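You operate a simulated robot arm through the tools that you are given. There is no shell and no other tool.

You are at the controls of a simulated robot arm. One attempt, no reset.

## Task
Put things in order on the top of the blue edged bench. At the end: the clear blue banded beaker is on the blue carton (marked "TABS"); the grey spare lens from the top of the blue edged bench stands on top of the black plate; the grey stub from the top of the blue edged bench stands on top of the white bottle; the orange stub from the top of the blue edged bench stands where the clear blue banded beaker stood; whatever was shut is shut again. Leave all else as you found it, and nothing knocked over. Set down upright: blue banded beaker.

The check looks at the end state, three seconds after you hand in, the way a careful person would. Anything else that was tipped, shoved, dropped, spilled or broken makes it a failure.

## Robot
A 6-joint arm with a two-finger parallel gripper, fixed in place. Base frame: the origin is at the foot of the arm, x ahead of it, y to its left, z up; the work surface is at about z = 0. Readings come in m, degrees, newtons and seconds.
With the tool pointing down near the work surface it reaches from about 0.18 to 0.46 m from the base axis. Its first joint turns from -70.0 to 70.0 degrees. Payload 1.9 kg.
The tool frame sits at the grasp point between the pads (the TCP): z along the fingers, y along the line on which they close. The tips reach 0.023 m beyond it. Largest opening 0.094 m; finger width 0.038, thickness 0.01; the body of the gripper, 0.054 by 0.096 m, starts 0.039 m behind the TCP.
Orientation is that of the tool frame in the base frame, as a unit quaternion [w, x, y, z]. With the fingers straight down and closing along the base's y, the tool's x points along the base's -x, its y along +y and its z along -z.

## Interface
- The arm moves only by the tool nudge_tool. Its argument "moves" is a list that holds one entry, the list of rows, each a list of 6 numbers: the shift along the tool's x, y, z in units of 20 mm (1.0 is 20 mm), then the turn, a rotation vector about the tool's x, y, z in units of 4 degrees (1.0 is 4 degrees). In form: [[[x, y, z, wx, wy, wz], ...]]. A call has 1 to 20 rows; each row shifts and turns the commanded pose from where the row before left it, along the tool's axes as they then stand. "grip" is the finger opening in m, from 0 to 0.094, set as the call begins (left out, the last holds). A call with a number of a shift or a turn outside -1 to 1 is refused whole. A row lasts 0.2 s, in which the tool goes at most 0.05 m and 8.6 degrees; a call with a longer step from one row to the next is refused whole, and so is a gripper value outside its range. Where a pose cannot be reached the arm comes as near as it can. A force on the tool above 40 N (or 10 N above the force at the start of the call, whichever is more), or a blocked arm, ends the call early, and 0.2 s more pass. Each finger travels about 0.108 m/s and halts on what it meets, pressing with about 25 N; the grip force reading is that of the motor and also rises with nothing between the fingers. The clock runs only during rows and for 0.2 s after the last one: add rows that do not move to give the fingers time. The reply holds the time, the measured pose of the TCP, the force on the tool along the base axes, the opening and the grip force, in the units named above and with some noise, with the torque about the TCP (base axes, N m) and any sound that the robot's microphone picked up.
- Cameras (640 x 400 px; columns grow to the right, rows downward): "scene" is fixed at [0.0543, 0.3105, 0.4274]; the picture's right is [-0.80, -0.60, 0.00], its down [-0.34, 0.45, -0.83] and it looks along [0.50, -0.66, -0.56] (base axes); focal length 214 px, centre (320, 200). "wrist" rides on the gripper at [0.087, 0.016, -0.074] in the tool frame; the picture's right is [-0.18, 0.98, 0.00], its down [-0.58, -0.11, -0.81] and it looks along [-0.79, -0.15, 0.59] (tool axes); focal length 243 px, centre (320, 200). There is no depth. A picture from a camera that has moved, and an enlarged one, comes with that camera's place and axes in the base frame and with its lens.
- camera(camera): a new picture of that camera. No time passes.
- close_up(camera, box): a new picture of the part [left, top, right, bottom] of that camera's present view, enlarged. No time passes.
- sign_off(): hands the job in; it is judged then, once.

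Nothing tells you positions but the pictures and the camera data. Unless the task says otherwise, let go and move clear before handing in.

The tools are called by a JSON object that holds its "method" and its "body". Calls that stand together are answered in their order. nudge_tool: Moves the arm, as the interface text tells. Its arguments: {"type":"object","properties":{"moves":{"type":"array","items":{"type":"array","items":{"type":"array","items":{"type":"number"}}}},"grip":{"type":"number"}},"required":["moves"]} The other tools are called the same way: camera (camera) takes a picture; close_up (camera, box) takes an enlarged picture of a part of a camera's view; sign_off () hands the job in.

At the start:

```text
time_s: 0.0
tcp_pos: [0.2516, 0.0732, 0.3654]
orientation: [0.0, 0.001, 1.0, 0.0]
contact_force: [0.2, -0.5, -0.2]
wrist_torque: [-0.03, 0.0, 0.0]
grip_width: 0.0938
grasp_force: 0.1
```

scene: 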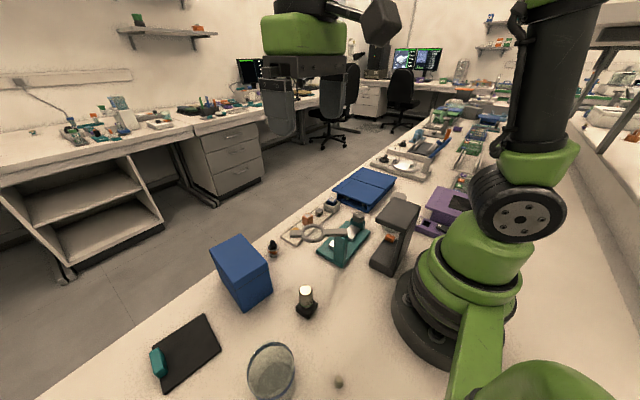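
wrist: 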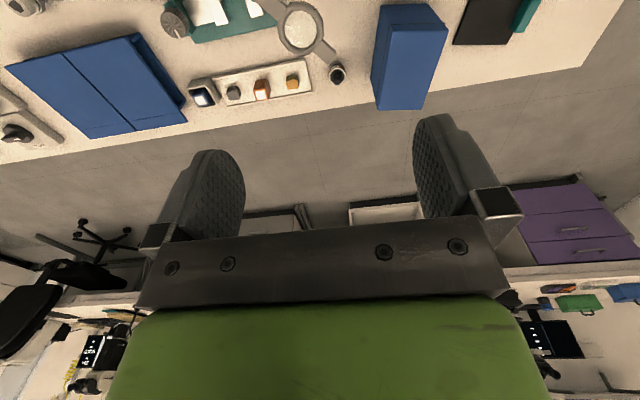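

I see a bench with a blue carton, a black plate with a teal thing, a glass beaker, a small bottle, a magnifier stand, a blue case and some small items on a strip. I'll take closer pictures to identify each object before I move.

{"method": "close_up", "body": {"camera": "scene", "box": [140, 220, 340, 400]}}

{"method": "close_up", "body": {"camera": "scene", "box": [260, 160, 420, 280]}}

{"method": "close_up", "body": {"camera": "wrist", "box": [0, 0, 320, 160]}}

{"method": "close_up", "body": {"camera": "wrist", "box": [240, 0, 640, 160]}}

```text
2.22 times, centred on (240, 310) of scene
camera zoom: at [0.0543, 0.3105, 0.4274], right [-0.8, -0.6, 0.0], down [-0.34, 0.45, -0.83], along [0.5, -0.66, -0.56], focal length 477 px, centre (498, -44)
```

zoom: 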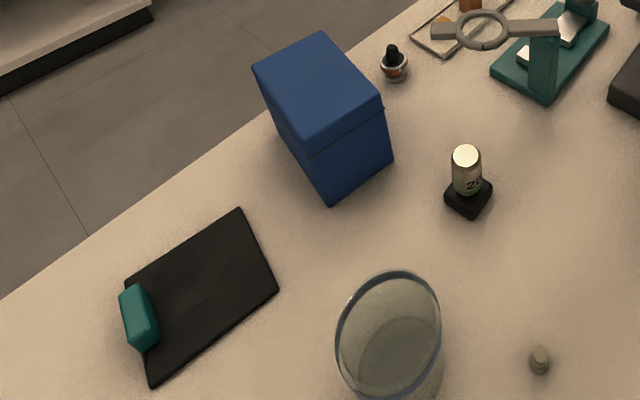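

```text
3.33 times, centred on (340, 220) of scene
camera zoom: at [0.0543, 0.3105, 0.4274], right [-0.8, -0.6, 0.0], down [-0.34, 0.45, -0.83], along [0.5, -0.66, -0.56], focal length 715 px, centre (253, 133)
```

zoom: 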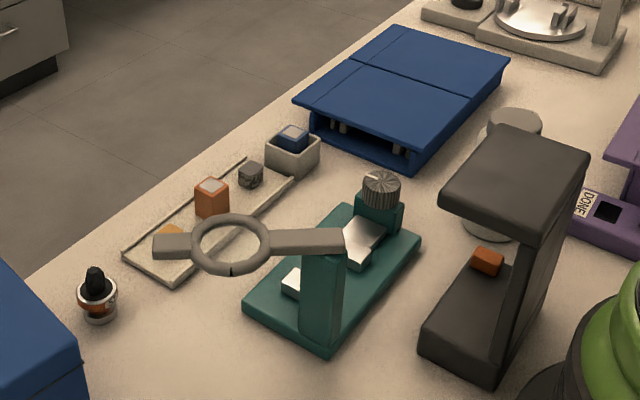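

```text
2.00 times, centred on (160, 80) of wrist
camera zoom: at [0.1647, 0.0893, 0.4396], right [0.19, 0.98, 0.0], down [0.58, -0.11, 0.81], along [0.79, -0.15, -0.59], focal length 485 px, centre (640, 440)
```

zoom: 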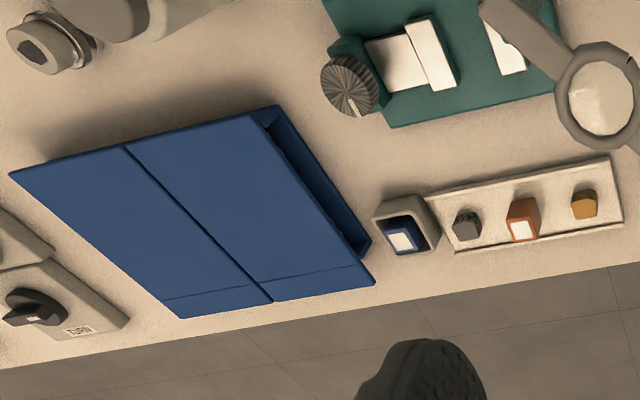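

```text
1.60 times, centred on (440, 80) of wrist
camera zoom: at [0.1647, 0.0893, 0.4396], right [0.19, 0.98, 0.0], down [0.58, -0.11, 0.81], along [0.79, -0.15, -0.59], focal length 388 px, centre (128, 392)
```

zoom: 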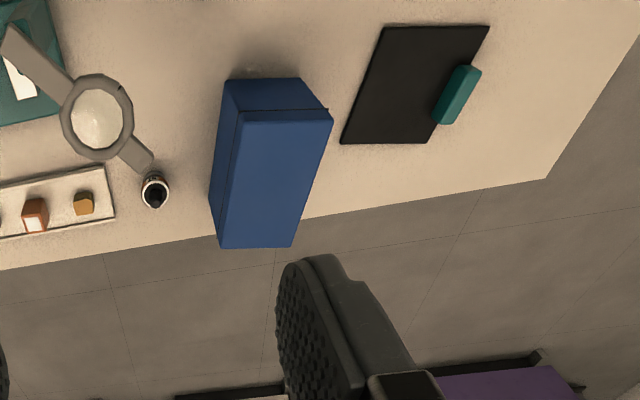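

Before moving anything I need a better look at the candidates: small stubs on the strip, a small grey item near the beaker, a labelled bottle, and the dark stand. Enlarging those areas.

{"method": "close_up", "body": {"camera": "scene", "box": [240, 335, 370, 400]}}

{"method": "close_up", "body": {"camera": "scene", "box": [280, 270, 340, 330]}}

{"method": "close_up", "body": {"camera": "scene", "box": [280, 180, 350, 230]}}

{"method": "close_up", "body": {"camera": "scene", "box": [340, 90, 520, 200]}}

{"method": "close_up", "body": {"camera": "scene", "box": [360, 160, 480, 280]}}

{"method": "close_up", "body": {"camera": "wrist", "box": [170, 50, 360, 120]}}

{"method": "close_up", "body": {"camera": "wrist", "box": [0, 0, 160, 60]}}

```text
4.92 times, centred on (305, 368) of scene
camera zoom: at [0.0543, 0.3105, 0.4274], right [-0.8, -0.6, 0.0], down [-0.34, 0.45, -0.83], along [0.5, -0.66, -0.56], focal length 1056 px, centre (394, -625)
```

zoom: 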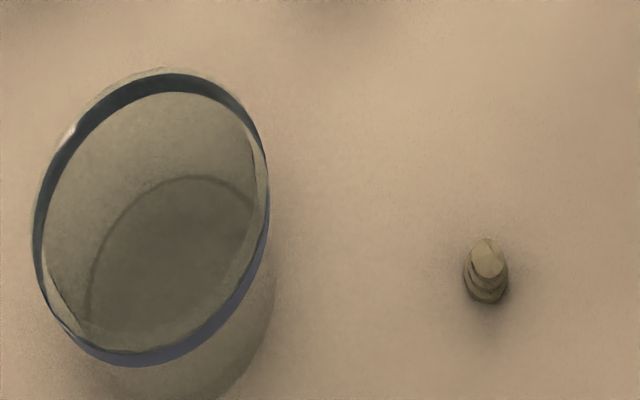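

```text
6.67 times, centred on (310, 300) of scene
camera zoom: at [0.0543, 0.3105, 0.4274], right [-0.8, -0.6, 0.0], down [-0.34, 0.45, -0.83], along [0.5, -0.66, -0.56], focal length 1430 px, centre (387, -467)
```

zoom: 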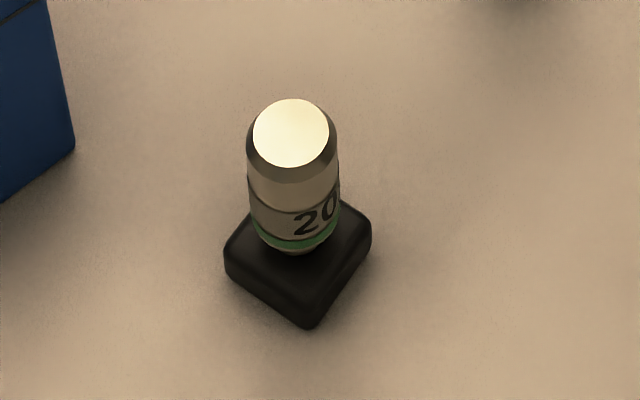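

```text
8.00 times, centred on (315, 205) of scene
camera zoom: at [0.0543, 0.3105, 0.4274], right [-0.8, -0.6, 0.0], down [-0.34, 0.45, -0.83], along [0.5, -0.66, -0.56], focal length 1716 px, centre (360, 160)
```

zoom: 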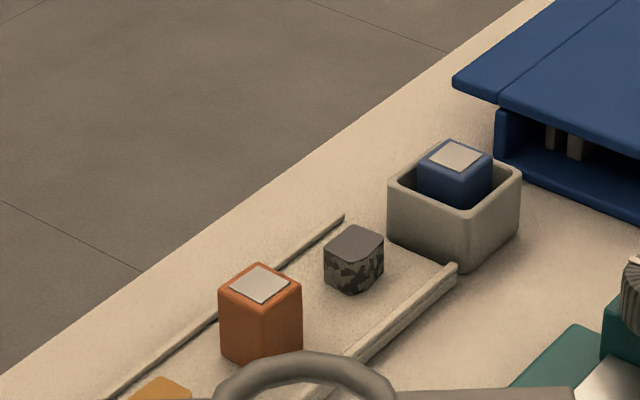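

```text
3.56 times, centred on (430, 145) of scene
camera zoom: at [0.0543, 0.3105, 0.4274], right [-0.8, -0.6, 0.0], down [-0.34, 0.45, -0.83], along [0.5, -0.66, -0.56], focal length 763 px, centre (-71, 396)
```

zoom: 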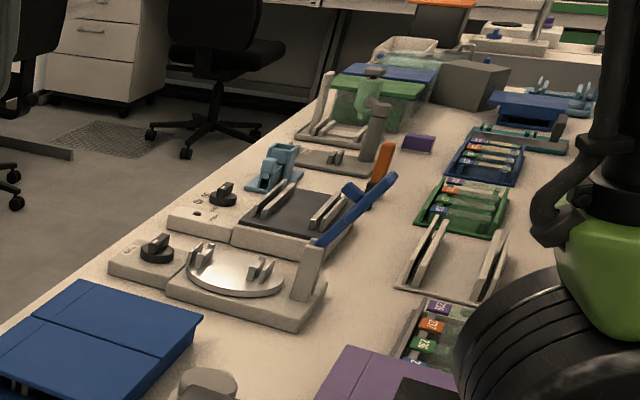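

```text
3.33 times, centred on (420, 220) of scene
camera zoom: at [0.0543, 0.3105, 0.4274], right [-0.8, -0.6, 0.0], down [-0.34, 0.45, -0.83], along [0.5, -0.66, -0.56], focal length 715 px, centre (-13, 133)
```

zoom: 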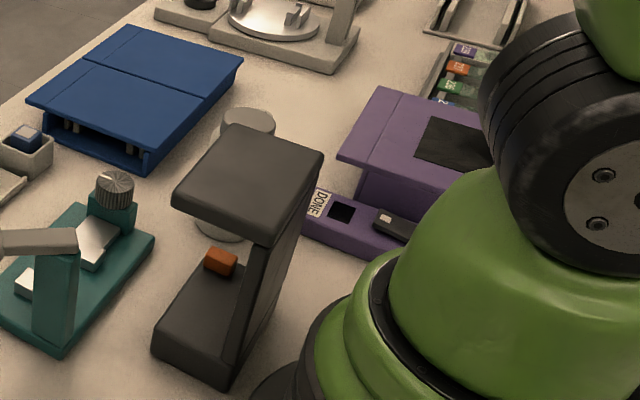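

```text
3.37 times, centred on (265, 85) of wrist
camera zoom: at [0.1647, 0.0893, 0.4396], right [0.19, 0.98, 0.0], down [0.58, -0.11, 0.81], along [0.79, -0.15, -0.59], focal length 817 px, centre (505, 587)
```

zoom: 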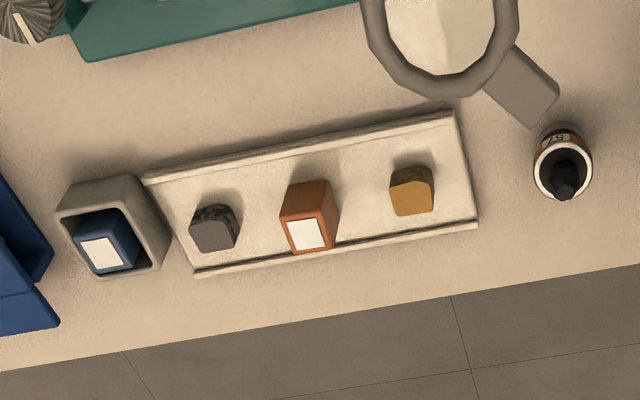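

```text
4.00 times, centred on (80, 30) of wrist
camera zoom: at [0.1647, 0.0893, 0.4396], right [0.19, 0.98, 0.0], down [0.58, -0.11, 0.81], along [0.79, -0.15, -0.59], focal length 970 px, centre (1280, 880)
```

zoom: 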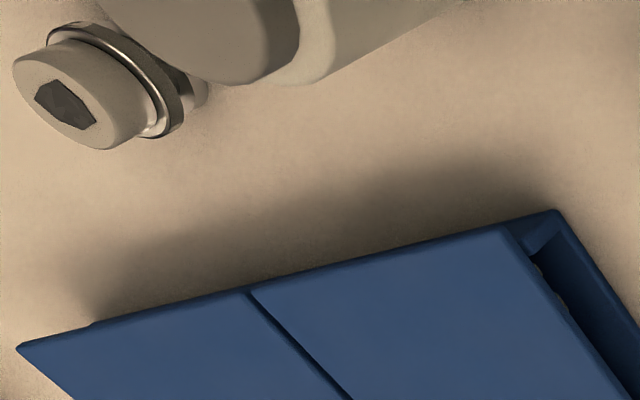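

The strip holds a grey, an orange and a yellow stub. There is a "20" piece in a black base, and a pale cylinder partly hidden behind the dark stand. I'll raise my view over the right side with the wrist camera tilted down, staying high.

{"method": "nudge_tool", "body": {"moves": [[[0, -1, 0, 0, 1, 0], [0, -1, 0, 0, 1, 0], [0, -1, 0, 0, 1, 0], [0, -1, 0, 0, 1, 0], [0, -1, 0, 0, 1, 0], [0, -1, 0, 0, 1, 0]]]}}

{"method": "camera", "body": {"camera": "wrist"}}

{"method": "camera", "body": {"camera": "scene"}}

```text
time_s: 1.4
tcp_pos: [0.2515, -0.0466, 0.3628]
orientation: [-0.208, 0.001, 0.978, 0.002]
contact_force: [0.1, 0.7, -0.1]
wrist_torque: [0.01, 0.05, -0.05]
grip_width: 0.0942
grasp_force: 0.1
```

```text
taken
camera wrist: at [0.2027, -0.031, 0.4679], right [0.17, 0.98, -0.07], down [0.86, -0.11, 0.5], along [0.48, -0.15, -0.86], focal length 243 px, centre (320, 200)
```

wrist: 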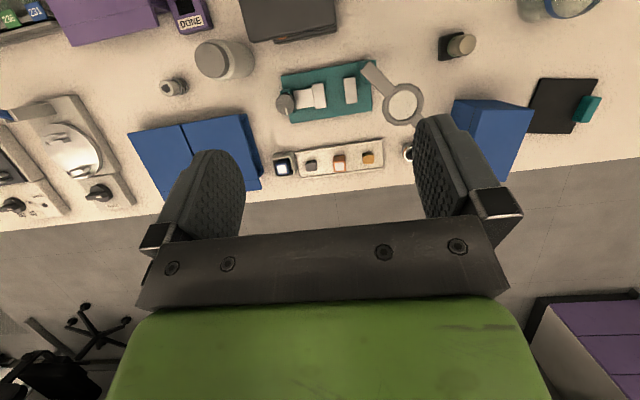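

```text
taken
```

scene: 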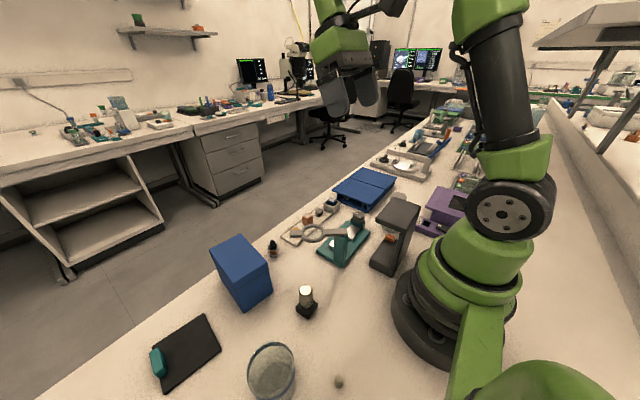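

Now I have a near top view. Enlarging the pale cylinder, the small grey thing beside it, the strip and the carton.

{"method": "close_up", "body": {"camera": "wrist", "box": [130, 20, 290, 120]}}

{"method": "close_up", "body": {"camera": "wrist", "box": [260, 50, 430, 190]}}

{"method": "close_up", "body": {"camera": "wrist", "box": [420, 0, 640, 150]}}

{"method": "close_up", "body": {"camera": "wrist", "box": [0, 0, 240, 100]}}

{"method": "close_up", "body": {"camera": "wrist", "box": [0, 80, 270, 230]}}

```text
4.00 times, centred on (210, 70) of wrist
camera zoom: at [0.2027, -0.031, 0.4679], right [0.17, 0.98, -0.07], down [0.86, -0.11, 0.5], along [0.48, -0.15, -0.86], focal length 970 px, centre (760, 720)
```

zoom: 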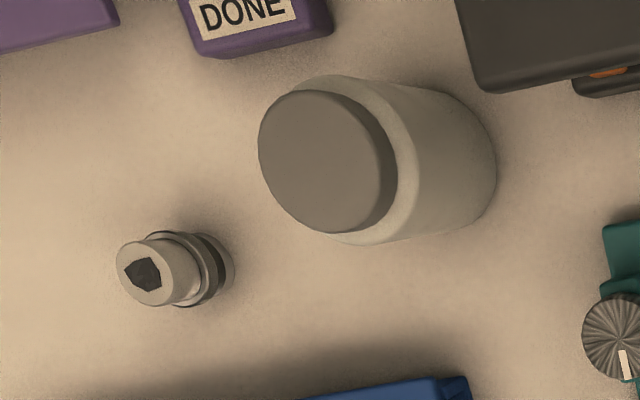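

```text
2.86 times, centred on (345, 120) of wrist
camera zoom: at [0.2027, -0.031, 0.4679], right [0.17, 0.98, -0.07], down [0.86, -0.11, 0.5], along [0.48, -0.15, -0.86], focal length 693 px, centre (249, 429)
```

zoom: 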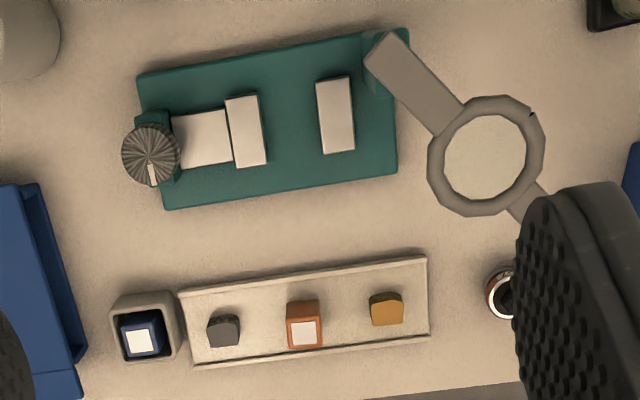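

```text
2.67 times, centred on (530, 75) of wrist
camera zoom: at [0.2027, -0.031, 0.4679], right [0.17, 0.98, -0.07], down [0.86, -0.11, 0.5], along [0.48, -0.15, -0.86], focal length 647 px, centre (-240, 533)
```

zoom: 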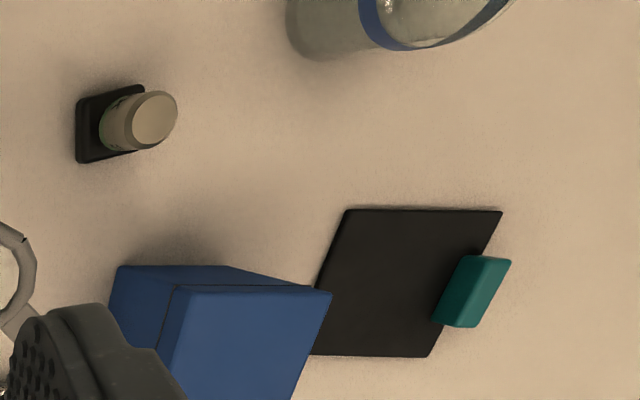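

```text
2.67 times, centred on (120, 50) of wrist
camera zoom: at [0.2027, -0.031, 0.4679], right [0.17, 0.98, -0.07], down [0.86, -0.11, 0.5], along [0.48, -0.15, -0.86], focal length 647 px, centre (853, 600)
```

zoom: 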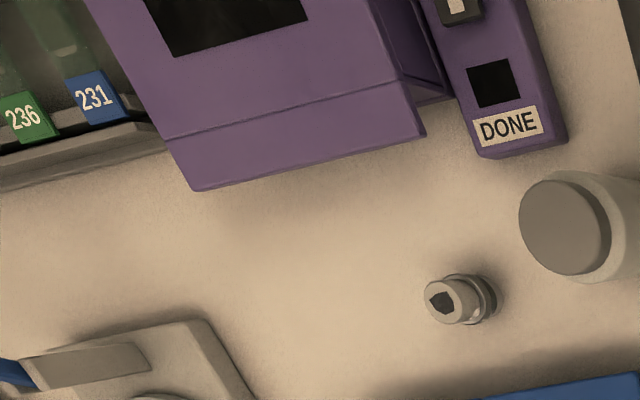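

```text
2.37 times, centred on (135, 155) of wrist
camera zoom: at [0.2027, -0.031, 0.4679], right [0.17, 0.98, -0.07], down [0.86, -0.11, 0.5], along [0.48, -0.15, -0.86], focal length 575 px, centre (758, 307)
```

zoom: 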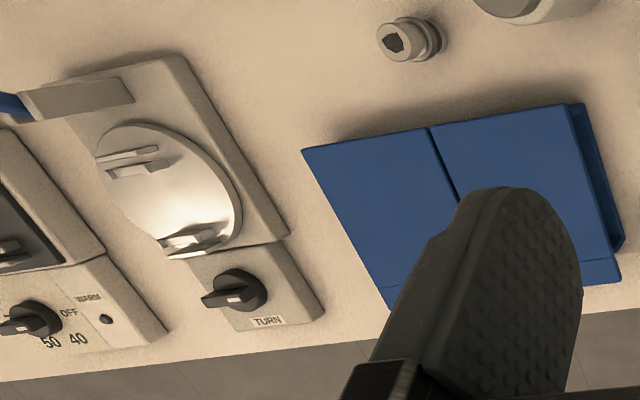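

The pale cylinder with the grey lid is the white bottle near (0.17, -0.20). I still have to settle which object is the grey spare lens: the "20" piece, the hex-ended piece or the small stepped one. I'll swing left and high for a look from above.

{"method": "nudge_tool", "body": {"moves": [[[0, 1, 0, 0, 0.5, 0], [0, 1, 0, 0, 0.5, 0], [0, 1, 0, 0, 0.5, 0], [0, 1, 0, 0, 0.5, 0], [0, 1, 0, 0, 0, 0], [0, 1, 0, 0, 0, 0], [0, 1, 0, 0, 0, 0], [0, 1, 0, 0, 0, 0], [0, 1, 0, 0, 0, 0], [0, 1, 0, 0, 0, 0], [0, 1, 0, 0, 0, 0], [0, 1, 0, 0, 0, 0]]]}}

{"method": "camera", "body": {"camera": "wrist"}}

```text
time_s: 2.2
tcp_pos: [0.253, 0.0045, 0.3641]
orientation: [-0.249, -0.004, 0.968, -0.004]
contact_force: [19.0, 7.7, -41.9]
wrist_torque: [-1.32, 0.91, -0.49]
grip_width: 0.0938
grasp_force: 0.1
stopped in row 3: the force on the tool passed its limit at 110 N (the readings are from after the stop); the commanded pose is now the measured one
```

```text
taken
camera wrist: at [0.212, 0.0213, 0.4714], right [0.15, 0.98, -0.1], down [0.9, -0.1, 0.43], along [0.41, -0.15, -0.9], focal length 243 px, centre (320, 200)
```

wrist: 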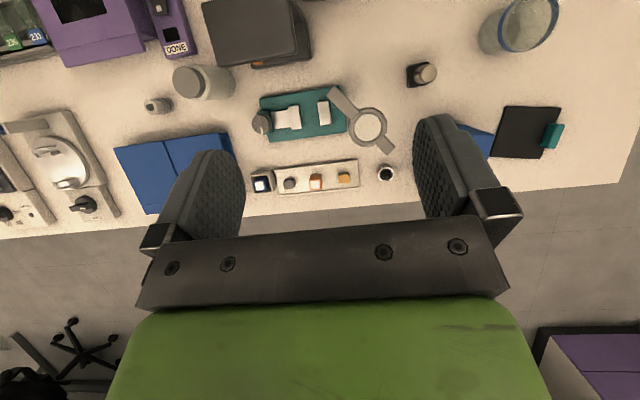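

The arm stopped on an unexpected force high in the air, with nothing obviously near the fingers. I'll look at the scene before moving again.

{"method": "camera", "body": {"camera": "scene"}}

{"method": "nudge_tool", "body": {"moves": [[[0, 0, 0, 0, 0, 0]]]}}

```text
taken
```

scene: 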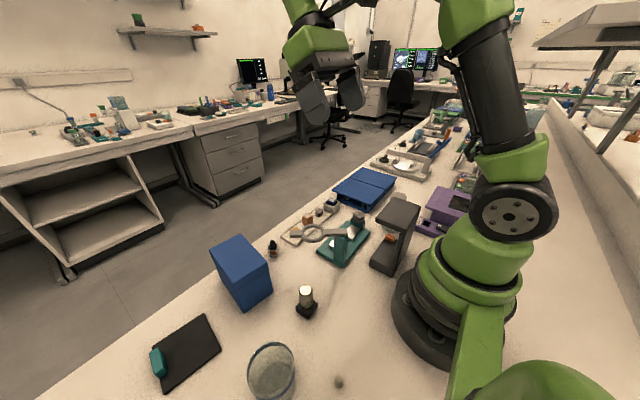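

```text
time_s: 2.6
tcp_pos: [0.2509, 0.0044, 0.3632]
orientation: [-0.25, -0.004, 0.968, -0.003]
contact_force: [25.2, 11.6, -47.3]
wrist_torque: [-1.81, 1.4, -0.64]
grip_width: 0.0939
grasp_force: 0.1
```

There is a lasting push on the tool from behind and above. That fits the tilted gripper pressing against the arm's own forearm, so I'll undo the last tilt and check that the force drops.

{"method": "nudge_tool", "body": {"moves": [[[0, 0, 0, 0, -0.5, 0], [0, 0, 0, 0, -0.5, 0], [0, 0, 0, 0, -0.5, 0]]]}}

```text
time_s: 3.4
tcp_pos: [0.2523, 0.0053, 0.3642]
orientation: [-0.199, -0.006, 0.98, -0.003]
contact_force: [0.1, -0.2, 0.2]
wrist_torque: [0.02, -0.05, -0.01]
grip_width: 0.0935
grasp_force: 0.1
```

Force is back to zero, so that was self-contact from tilting. I'll keep less tilt and carry on sideways to the left.

{"method": "nudge_tool", "body": {"moves": [[[0, 1, 0, 0, -0.5, 0], [0, 1, 0, 0, -0.5, 0], [0, 1, 0, 0, 0, 0], [0, 1, 0, 0, 0, 0], [0, 1, 0, 0, 0, 0], [0, 1, 0, 0, 0, 0], [0, 1, 0, 0, 0, 0]]]}}

{"method": "camera", "body": {"camera": "wrist"}}

```text
time_s: 5.0
tcp_pos: [0.2508, 0.1464, 0.3624]
orientation: [-0.166, -0.006, 0.986, -0.003]
contact_force: [-0.8, -0.8, -0.4]
wrist_torque: [0.03, 0.03, 0.01]
grip_width: 0.0942
grasp_force: 0.1
```

```text
taken
camera wrist: at [0.1927, 0.1621, 0.4614], right [0.16, 0.98, -0.06], down [0.81, -0.1, 0.57], along [0.56, -0.15, -0.82], focal length 243 px, centre (320, 200)
```

wrist: 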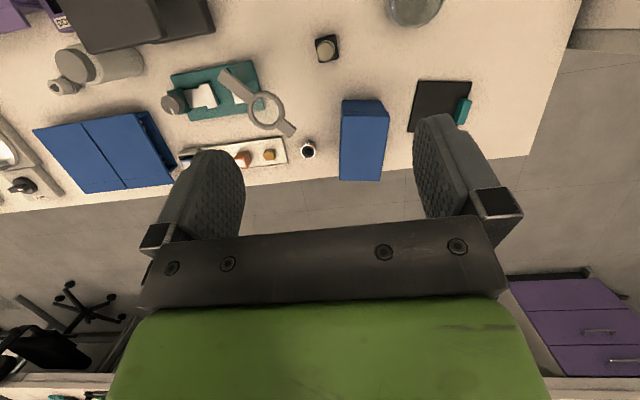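

Enlarging the bottle/dropper, the "20" piece, carton and plate from here.

{"method": "close_up", "body": {"camera": "wrist", "box": [280, 0, 480, 120]}}

{"method": "close_up", "body": {"camera": "wrist", "box": [220, 50, 400, 190]}}

{"method": "close_up", "body": {"camera": "wrist", "box": [20, 30, 220, 150]}}

{"method": "close_up", "body": {"camera": "wrist", "box": [300, 25, 350, 70]}}

```text
3.20 times, centred on (380, 60) of wrist
camera zoom: at [0.1927, 0.1621, 0.4614], right [0.16, 0.98, -0.06], down [0.81, -0.1, 0.57], along [0.56, -0.15, -0.82], focal length 776 px, centre (128, 648)
```

zoom: 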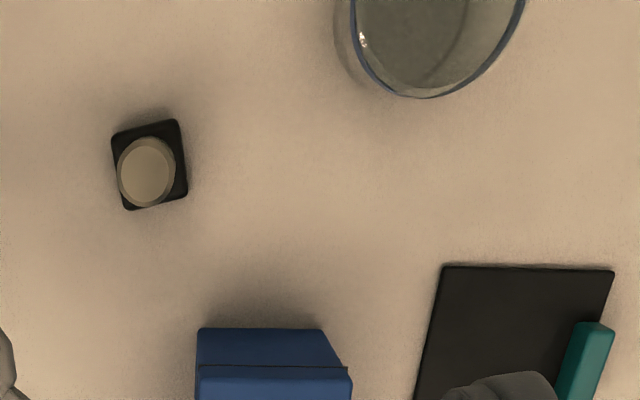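

```text
2.86 times, centred on (310, 120) of wrist
camera zoom: at [0.1927, 0.1621, 0.4614], right [0.16, 0.98, -0.06], down [0.81, -0.1, 0.57], along [0.56, -0.15, -0.82], focal length 693 px, centre (349, 429)
```

zoom: 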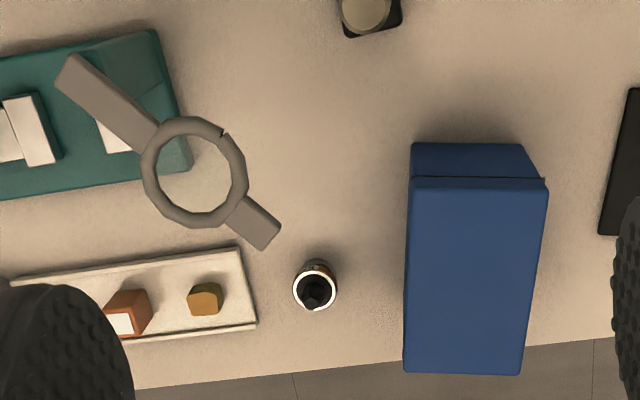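

```text
3.20 times, centred on (120, 90) of wrist
camera zoom: at [0.1927, 0.1621, 0.4614], right [0.16, 0.98, -0.06], down [0.81, -0.1, 0.57], along [0.56, -0.15, -0.82], focal length 776 px, centre (960, 552)
```

zoom: 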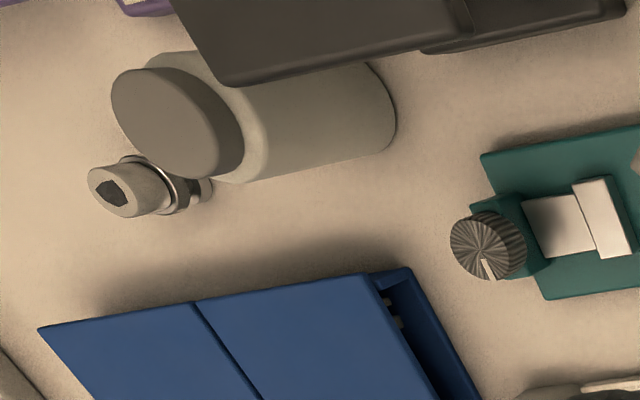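

```text
8.89 times, centred on (325, 48) of wrist
camera zoom: at [0.1927, 0.1621, 0.4614], right [0.16, 0.98, -0.06], down [0.81, -0.1, 0.57], along [0.56, -0.15, -0.82], focal length 2157 px, centre (276, 1556)
```

zoom: 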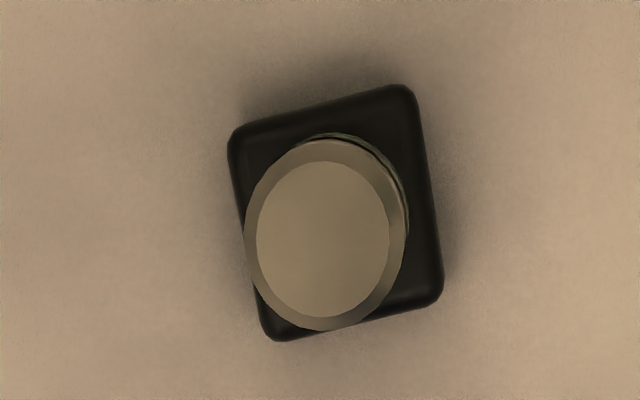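

The close-ups are sharp, so distance matters little. Zooming hard on the ambiguous small objects from both cameras.

{"method": "close_up", "body": {"camera": "scene", "box": [328, 370, 350, 394]}}

{"method": "close_up", "body": {"camera": "wrist", "box": [44, 70, 90, 104]}}

{"method": "close_up", "body": {"camera": "scene", "box": [262, 234, 284, 262]}}

{"method": "close_up", "body": {"camera": "scene", "box": [380, 190, 440, 260]}}

{"method": "close_up", "body": {"camera": "scene", "box": [330, 205, 385, 265]}}

{"method": "close_up", "body": {"camera": "scene", "box": [235, 335, 305, 400]}}

{"method": "close_up", "body": {"camera": "scene", "box": [200, 225, 280, 320]}}

{"method": "close_up", "body": {"camera": "scene", "box": [145, 305, 230, 395]}}

```text
16.00 times, centred on (339, 382) of scene
camera zoom: at [0.0543, 0.3105, 0.4274], right [-0.8, -0.6, 0.0], down [-0.34, 0.45, -0.83], along [0.5, -0.66, -0.56], focal length 3432 px, centre (16, -2712)
```

zoom: 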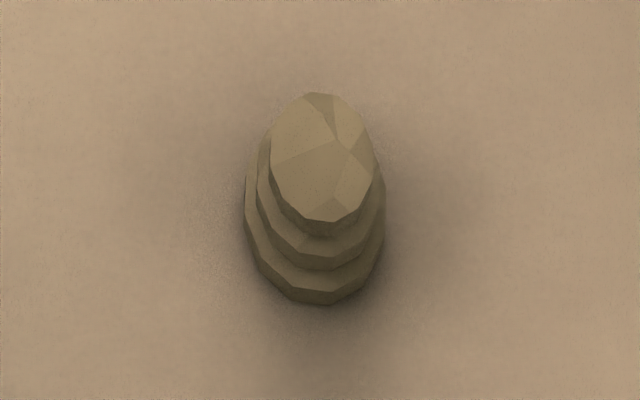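

```text
11.76 times, centred on (67, 87) of wrist
camera zoom: at [0.1927, 0.1621, 0.4614], right [0.16, 0.98, -0.06], down [0.81, -0.1, 0.57], along [0.56, -0.15, -0.82], focal length 2854 px, centre (3296, 1529)
```

zoom: 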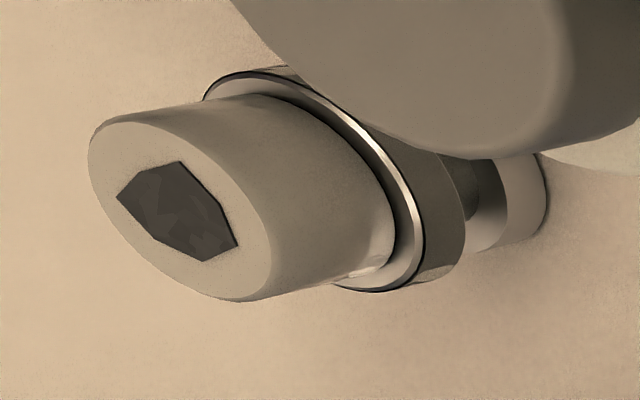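

```text
14.29 times, centred on (273, 248) of scene
camera zoom: at [0.0543, 0.3105, 0.4274], right [-0.8, -0.6, 0.0], down [-0.34, 0.45, -0.83], along [0.5, -0.66, -0.56], focal length 3064 px, centre (991, -486)
```

zoom: 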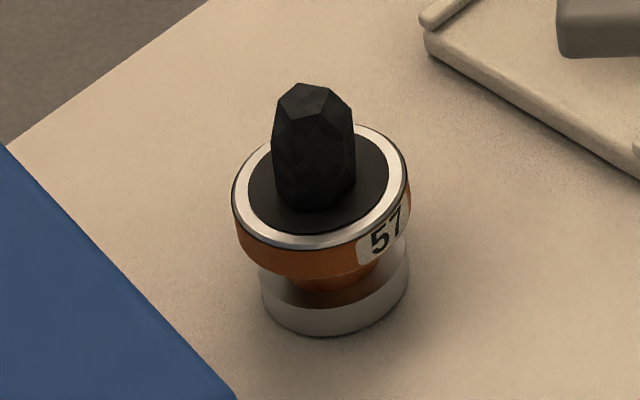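

```text
5.71 times, centred on (410, 225) of scene
camera zoom: at [0.0543, 0.3105, 0.4274], right [-0.8, -0.6, 0.0], down [-0.34, 0.45, -0.83], along [0.5, -0.66, -0.56], focal length 1226 px, centre (-194, 57)
```

zoom: 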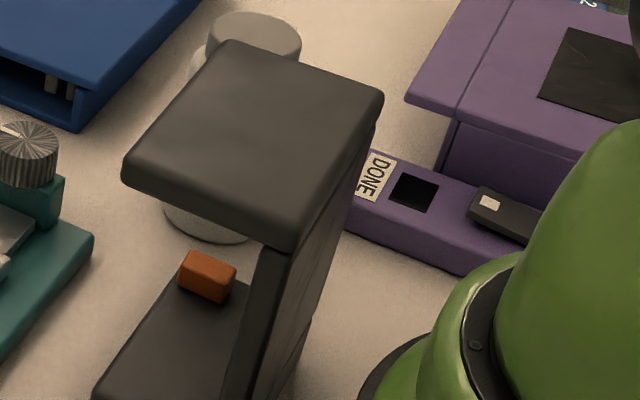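

```text
6.67 times, centred on (358, 235) of scene
camera zoom: at [0.0543, 0.3105, 0.4274], right [-0.8, -0.6, 0.0], down [-0.34, 0.45, -0.83], along [0.5, -0.66, -0.56], focal length 1430 px, centre (70, -33)
```

zoom: 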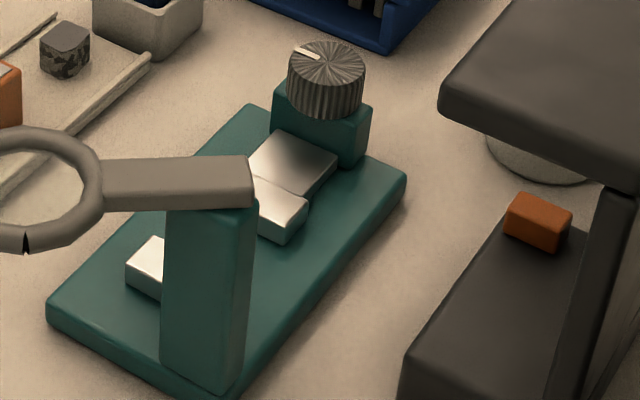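

```text
6.15 times, centred on (270, 368) of scene
camera zoom: at [0.0543, 0.3105, 0.4274], right [-0.8, -0.6, 0.0], down [-0.34, 0.45, -0.83], along [0.5, -0.66, -0.56], focal length 1320 px, centre (628, -831)
```

zoom: 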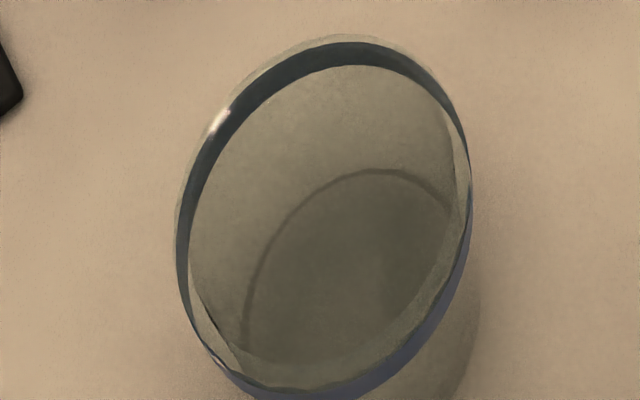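

```text
4.21 times, centred on (240, 272) of scene
camera zoom: at [0.0543, 0.3105, 0.4274], right [-0.8, -0.6, 0.0], down [-0.34, 0.45, -0.83], along [0.5, -0.66, -0.56], focal length 903 px, centre (657, -105)
```

zoom: 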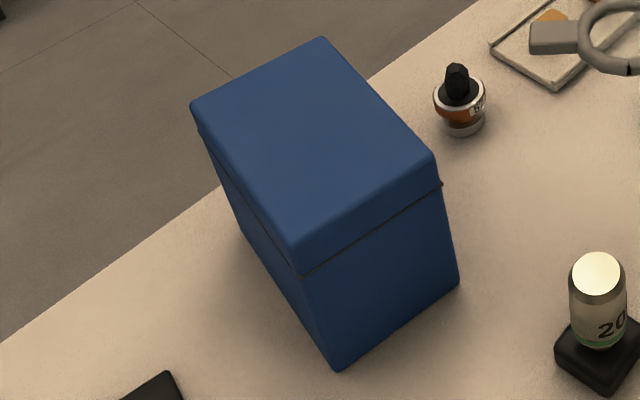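

```text
4.44 times, centred on (188, 350) of scene
camera zoom: at [0.0543, 0.3105, 0.4274], right [-0.8, -0.6, 0.0], down [-0.34, 0.45, -0.83], along [0.5, -0.66, -0.56], focal length 953 px, centre (909, -467)
```

zoom: 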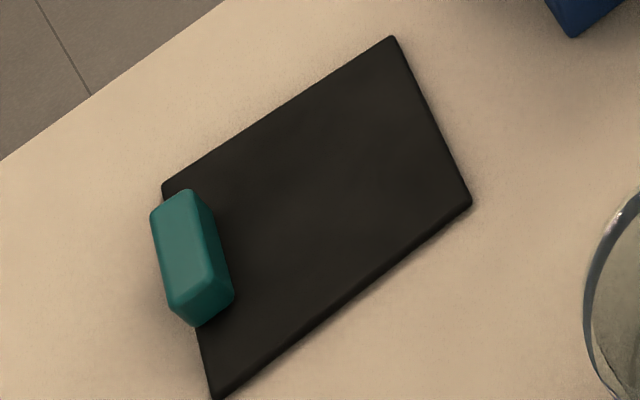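

The "57" piece with an orange collar and the hex-ended piece with a grey collar look like one family (specimen stubs) standing directly on the bench. The tray holds different blocks. I'll level the tool and turn it so the wrist camera looks across the bench to check this.

{"method": "nudge_tool", "body": {"moves": [[[0, 0, 0, 0, -1, 0], [0, 0, 0, 0, -1, 0], [0, 0, 0, 0, -1, 0], [0, 0, 0, 0, -1, 0], [0, 0, 0, 0, -0.8, 0], [0, 0, 0, 0, 0, 1], [0, 0, 0, 0, 0, 1], [0, 0, 0, 0, 0, 1], [0, 0, 0, 0, 0, 1], [0, 0, 0, 0, 0, 1], [0, 0, 0, 0, 0, 1], [0, 0, 0, 0, 0, 1], [0, 0, 0, 0, 0, 1], [0, 0, 0, 0, 0, 1], [0, 0, 0, 0, 0, 1]]]}}

{"method": "camera", "body": {"camera": "wrist"}}

```text
time_s: 8.2
tcp_pos: [0.2503, 0.1455, 0.3623]
orientation: [0.002, 0.337, 0.941, -0.002]
contact_force: [1.1, 0.2, -2.2]
wrist_torque: [0.01, -0.01, -0.04]
grip_width: 0.0942
grasp_force: 0.1
```

```text
taken
camera wrist: at [0.1933, 0.2132, 0.4377], right [0.77, 0.64, 0.0], down [0.38, -0.45, 0.81], along [0.52, -0.62, -0.59], focal length 243 px, centre (320, 200)
```

wrist: 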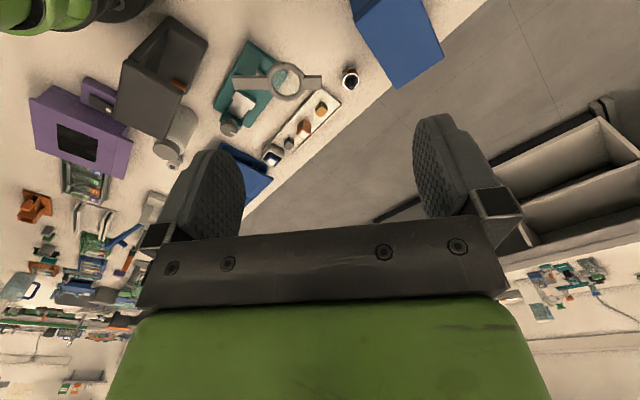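

{"method": "nudge_tool", "body": {"moves": [[[0, 0, 0, 0, 0, 1], [0, 0, 0, 0, 0, 1], [0, 0, 0, 0, 0, 1], [0, 0, 0, 0, 0, 1], [0, 0, 0, 0, 0, 1], [0, 0, 0, 0, 0, 1], [0, 0, 0, 0, 0, 1], [0, 0, 0, 0, 0, 1], [0, 0, 0, 0, 0, 1], [0, 0, 0, 0, 0, 1], [-1, 0, 0.6, 0, 0, 0], [-1, 0, 0.6, 0, 0, 0], [-1, 0, 0.6, 0, 0, 0], [-1, 0, 0.6, 0, 0, 0], [-1, 0, 0.6, 0, 0, 0], [-1, 0, 0.6, 0, 0, 0], [-1, 0, 0.6, 0, 0, 0], [-1, 0, 0.6, 0, 0, 0]]]}}

{"method": "camera", "body": {"camera": "wrist"}}

```text
time_s: 12.0
tcp_pos: [0.2799, -0.0143, 0.2673]
orientation: [0.003, 0.638, 0.77, 0.0]
contact_force: [0.7, 0.0, 0.0]
wrist_torque: [0.0, 0.01, 0.03]
grip_width: 0.0942
grasp_force: 0.2
```

```text
taken
camera wrist: at [0.2791, 0.0748, 0.3431], right [1.0, 0.0, 0.0], down [0.0, -0.59, 0.81], along [0.0, -0.81, -0.59], focal length 243 px, centre (320, 200)
```

wrist: 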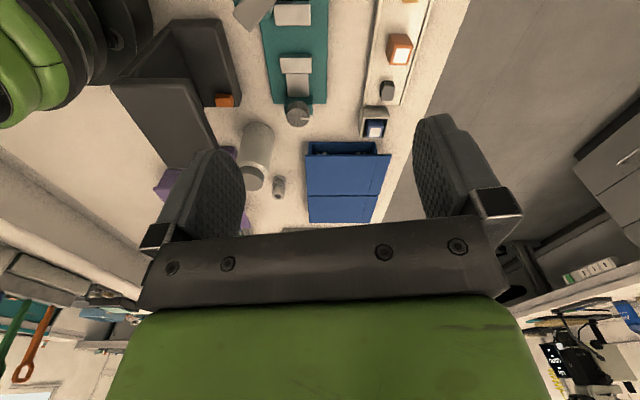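

Now the camera looks straight along -y. Enlarging the hex-ended piece and bottle, and the blocks.

{"method": "close_up", "body": {"camera": "wrist", "box": [225, 110, 305, 210]}}

{"method": "close_up", "body": {"camera": "wrist", "box": [262, 168, 296, 206]}}

{"method": "close_up", "body": {"camera": "wrist", "box": [290, 20, 430, 150]}}

{"method": "close_up", "body": {"camera": "wrist", "box": [100, 60, 260, 220]}}

{"method": "close_up", "body": {"camera": "wrist", "box": [290, 130, 400, 240]}}

```text
4.00 times, centred on (265, 160) of wrist
camera zoom: at [0.2791, 0.0748, 0.3431], right [1.0, 0.0, 0.0], down [0.0, -0.59, 0.81], along [0.0, -0.81, -0.59], focal length 970 px, centre (540, 360)
```

zoom: 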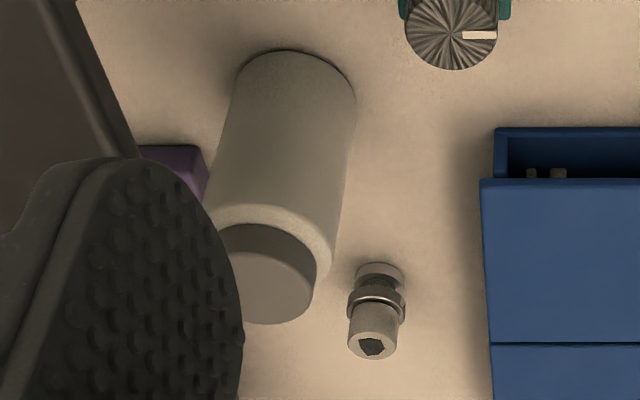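

```text
10.53 times, centred on (279, 187) of wrist
camera zoom: at [0.2791, 0.0748, 0.3431], right [1.0, 0.0, 0.0], down [0.0, -0.59, 0.81], along [0.0, -0.81, -0.59], focal length 2554 px, centre (752, 337)
```

zoom: 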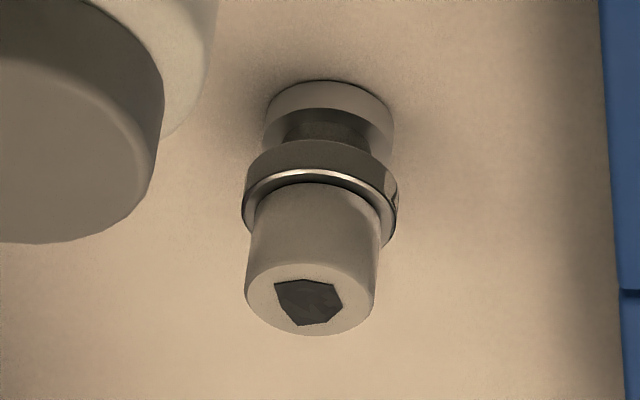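

```text
3.08 times, centred on (360, 85) of wrist
camera zoom: at [0.2791, 0.0748, 0.3431], right [1.0, 0.0, 0.0], down [0.0, -0.59, 0.81], along [0.0, -0.81, -0.59], focal length 746 px, centre (197, 554)
```

zoom: 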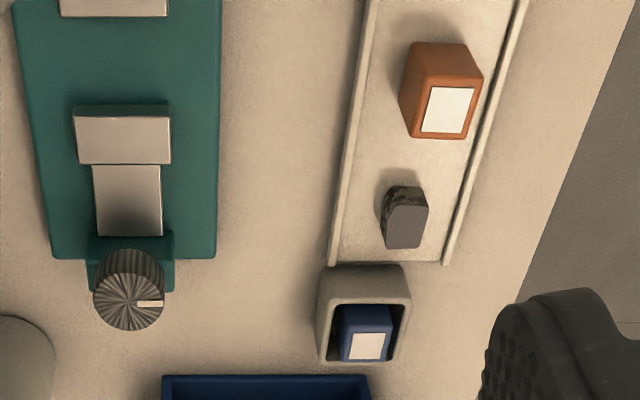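

```text
2.50 times, centred on (180, 140) of wrist
camera zoom: at [0.2791, 0.0748, 0.3431], right [1.0, 0.0, 0.0], down [0.0, -0.59, 0.81], along [0.0, -0.81, -0.59], focal length 606 px, centre (670, 350)
```

zoom: 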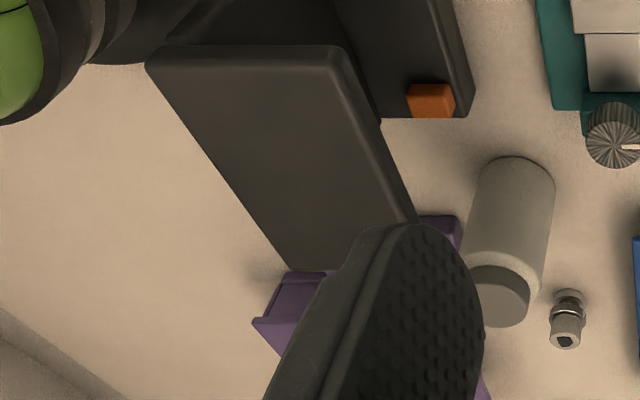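

```text
3.64 times, centred on (345, 185) of wrist
camera zoom: at [0.2791, 0.0748, 0.3431], right [1.0, 0.0, 0.0], down [0.0, -0.59, 0.81], along [0.0, -0.81, -0.59], focal length 882 px, centre (229, 254)
```

zoom: 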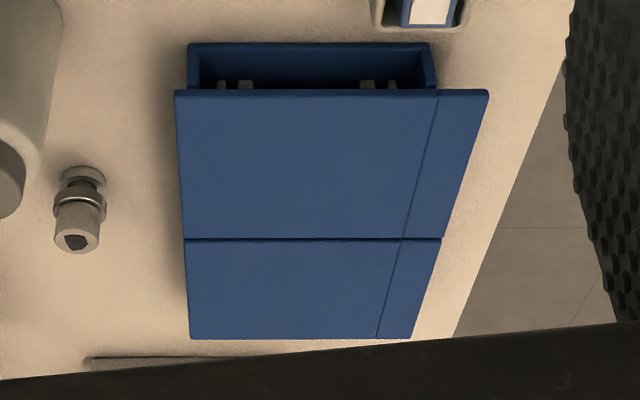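

The hex-ended piece clearly matches the "57" piece in build: base disc, waist, collar and metal rim. So the grey stub is here near (0.19,-0.33) and the orange one is the "57" piece. Now a look at the left side, for the beaker, carton mark and plate.

{"method": "nudge_tool", "body": {"moves": [[[0.95, -0.06, -0.1, 0, 0, 0], [0.95, -0.06, -0.1, 0, 0, 0], [0.95, -0.06, -0.1, 0, 0, 0], [0.95, -0.06, -0.1, 0, 0, 0], [0.95, -0.06, -0.1, 0, 0, 0], [0.95, -0.06, -0.1, 0, 0, 0], [0.95, -0.06, -0.1, 0, 0, 0], [0.95, -0.06, -0.1, 0, 0, 0], [0.95, -0.06, -0.1, 0, 0, 0], [0.95, -0.06, -0.1, 0, 0, 0], [0.95, -0.06, -0.1, 0, 0, 0], [0.95, -0.06, -0.1, 0, 0, 0], [0.95, -0.06, -0.1, 0, 0, 0], [0.95, -0.06, -0.1, 0, 0, 0], [0.95, -0.06, -0.1, 0, 0, 0], [0.95, -0.06, -0.1, 0, 0, 0]]]}}

{"method": "camera", "body": {"camera": "wrist"}}

```text
time_s: 15.4
tcp_pos: [0.2039, 0.2834, 0.2965]
orientation: [0.003, 0.638, 0.77, 0.0]
contact_force: [-0.1, 0.4, -0.1]
wrist_torque: [-0.01, 0.0, -0.04]
grip_width: 0.0938
grasp_force: 0.1
```

```text
taken
camera wrist: at [0.2037, 0.3722, 0.3717], right [1.0, 0.0, 0.0], down [0.0, -0.59, 0.81], along [0.0, -0.81, -0.59], focal length 243 px, centre (320, 200)
```

wrist: 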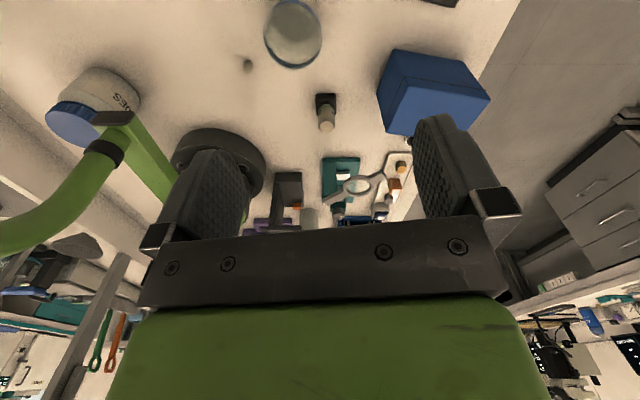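

There is also a blue-lidded labelled jar on the left of the base that I should avoid. Enlarging the beaker, the small lump, the "20" piece and the carton.

{"method": "close_up", "body": {"camera": "wrist", "box": [220, 0, 350, 90]}}

{"method": "close_up", "body": {"camera": "wrist", "box": [300, 80, 355, 140]}}

{"method": "close_up", "body": {"camera": "wrist", "box": [360, 30, 500, 150]}}

{"method": "close_up", "body": {"camera": "wrist", "box": [20, 50, 170, 160]}}

{"method": "close_up", "body": {"camera": "wrist", "box": [260, 140, 420, 230]}}

{"method": "close_up", "body": {"camera": "wrist", "box": [235, 55, 260, 80]}}

```text
4.44 times, centred on (285, 45) of wrist
camera zoom: at [0.2037, 0.3722, 0.3717], right [1.0, 0.0, 0.0], down [0.0, -0.59, 0.81], along [0.0, -0.81, -0.59], focal length 1078 px, centre (476, 889)
```

zoom: 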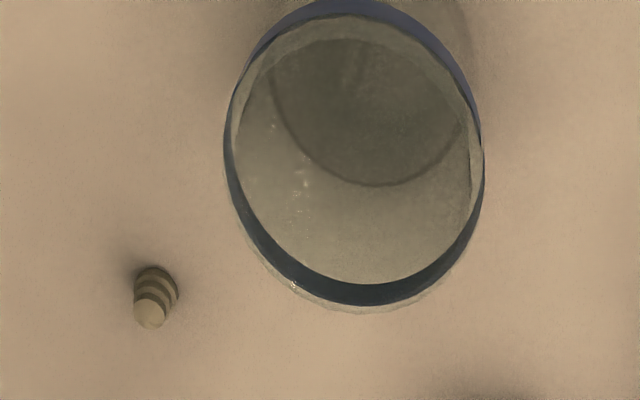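

```text
6.67 times, centred on (328, 110) of wrist
camera zoom: at [0.2037, 0.3722, 0.3717], right [1.0, 0.0, 0.0], down [0.0, -0.59, 0.81], along [0.0, -0.81, -0.59], focal length 1618 px, centre (270, 800)
```

zoom: 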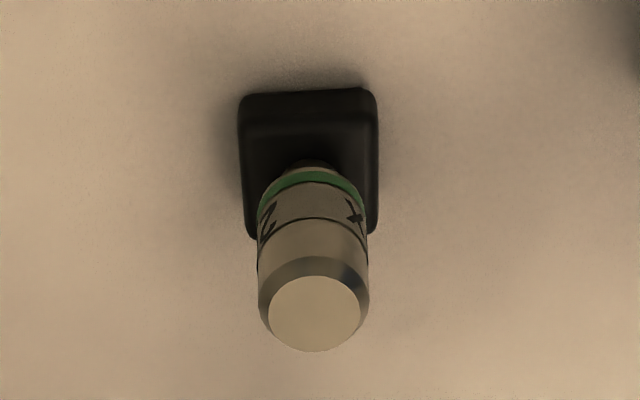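

```text
3.33 times, centred on (430, 90) of wrist
camera zoom: at [0.2037, 0.3722, 0.3717], right [1.0, 0.0, 0.0], down [0.0, -0.59, 0.81], along [0.0, -0.81, -0.59], focal length 809 px, centre (-47, 567)
```

zoom: 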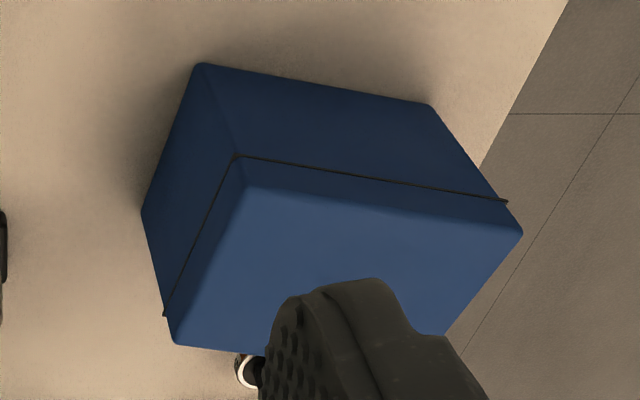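

```text
3.64 times, centred on (95, 105) of wrist
camera zoom: at [0.2037, 0.3722, 0.3717], right [1.0, 0.0, 0.0], down [0.0, -0.59, 0.81], along [0.0, -0.81, -0.59], focal length 882 px, centre (1138, 546)
```

zoom: 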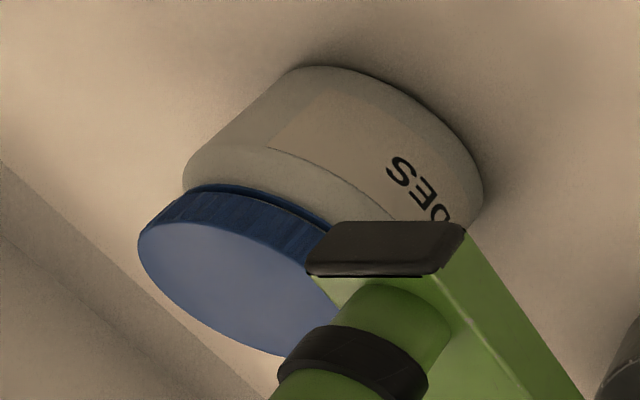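

```text
4.00 times, centred on (340, 185) of wrist
camera zoom: at [0.2037, 0.3722, 0.3717], right [1.0, 0.0, 0.0], down [0.0, -0.59, 0.81], along [0.0, -0.81, -0.59], focal length 970 px, centre (240, 260)
```

zoom: 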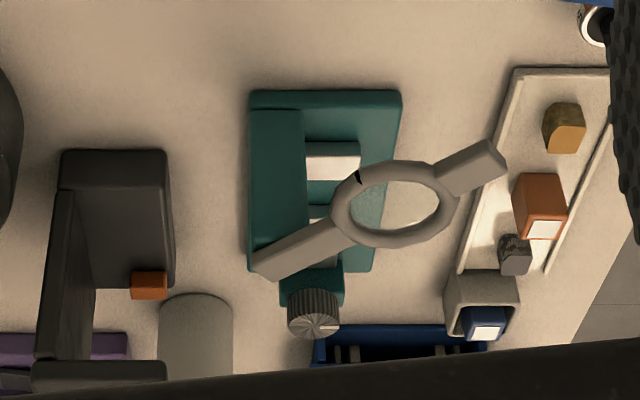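

```text
16.00 times, centred on (248, 68) of wrist
camera zoom: at [0.2037, 0.3722, 0.3717], right [1.0, 0.0, 0.0], down [0.0, -0.59, 0.81], along [0.0, -0.81, -0.59], focal length 3882 px, centre (1480, 2320)
```

zoom: 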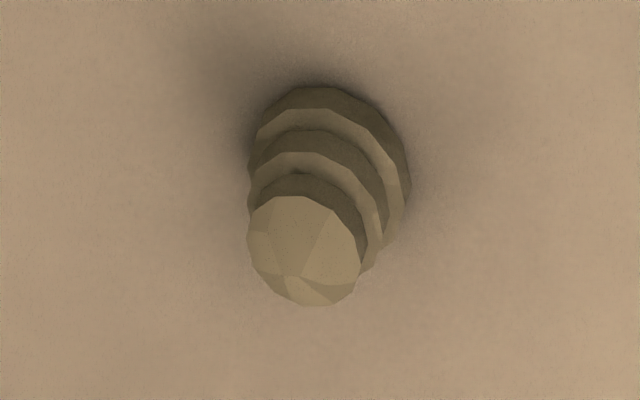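

The "20×" piece is clearly a microscope objective, so it is the grey spare lens, at about (0.214,0.142). The beaker is near (0.173,0.263), 65 mm wide and 70 mm tall. The carton top is near (0.364,0.175,0.09). I'll move above the beaker and check the alignment.

{"method": "nudge_tool", "body": {"moves": [[[-0.08, -0.19, 0.92, 0, 0, 0], [-0.08, -0.19, 0.92, 0, 0, 0], [-0.08, -0.19, 0.92, 0, 0, 0], [-0.08, -0.19, 0.92, 0, 0, 0], [-0.08, -0.19, 0.92, 0, 0, 0], [-0.08, -0.19, 0.92, 0, 0, 0], [-0.08, -0.19, 0.92, 0, 0, 0], [-0.08, -0.19, 0.92, 0, 0, 0], [-0.08, -0.19, 0.92, 0, 0, 0]]], "grip": 0.094}}

{"method": "camera", "body": {"camera": "wrist"}}

{"method": "camera", "body": {"camera": "scene"}}

```text
time_s: 17.4
tcp_pos: [0.1732, 0.2605, 0.1325]
orientation: [0.002, 0.638, 0.77, -0.001]
contact_force: [-0.3, 0.5, -1.1]
wrist_torque: [-0.01, -0.02, 0.01]
grip_width: 0.0938
grasp_force: 0.0
```

```text
taken
camera wrist: at [0.1734, 0.349, 0.2076], right [1.0, 0.0, 0.0], down [0.0, -0.59, 0.81], along [0.0, -0.81, -0.59], focal length 243 px, centre (320, 200)
```

wrist: 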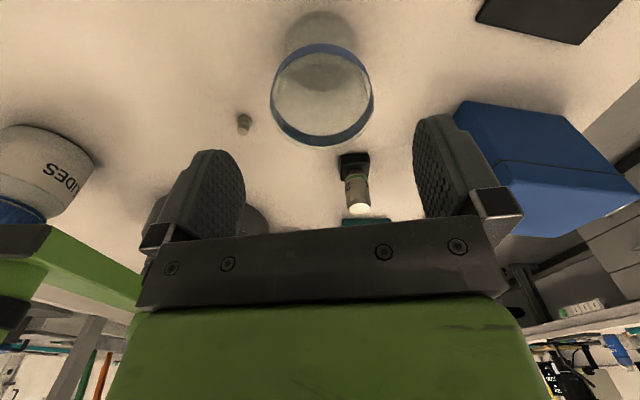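

```text
taken
```

scene: 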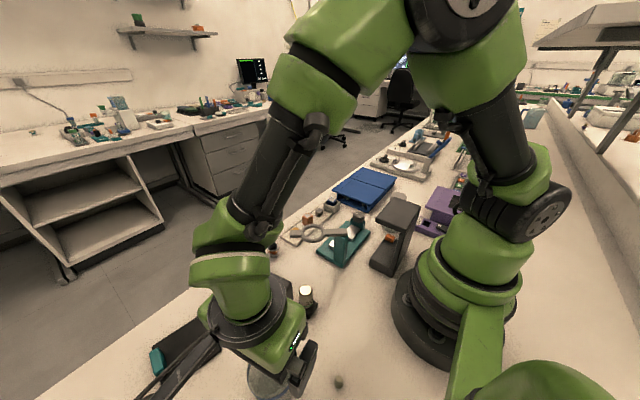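

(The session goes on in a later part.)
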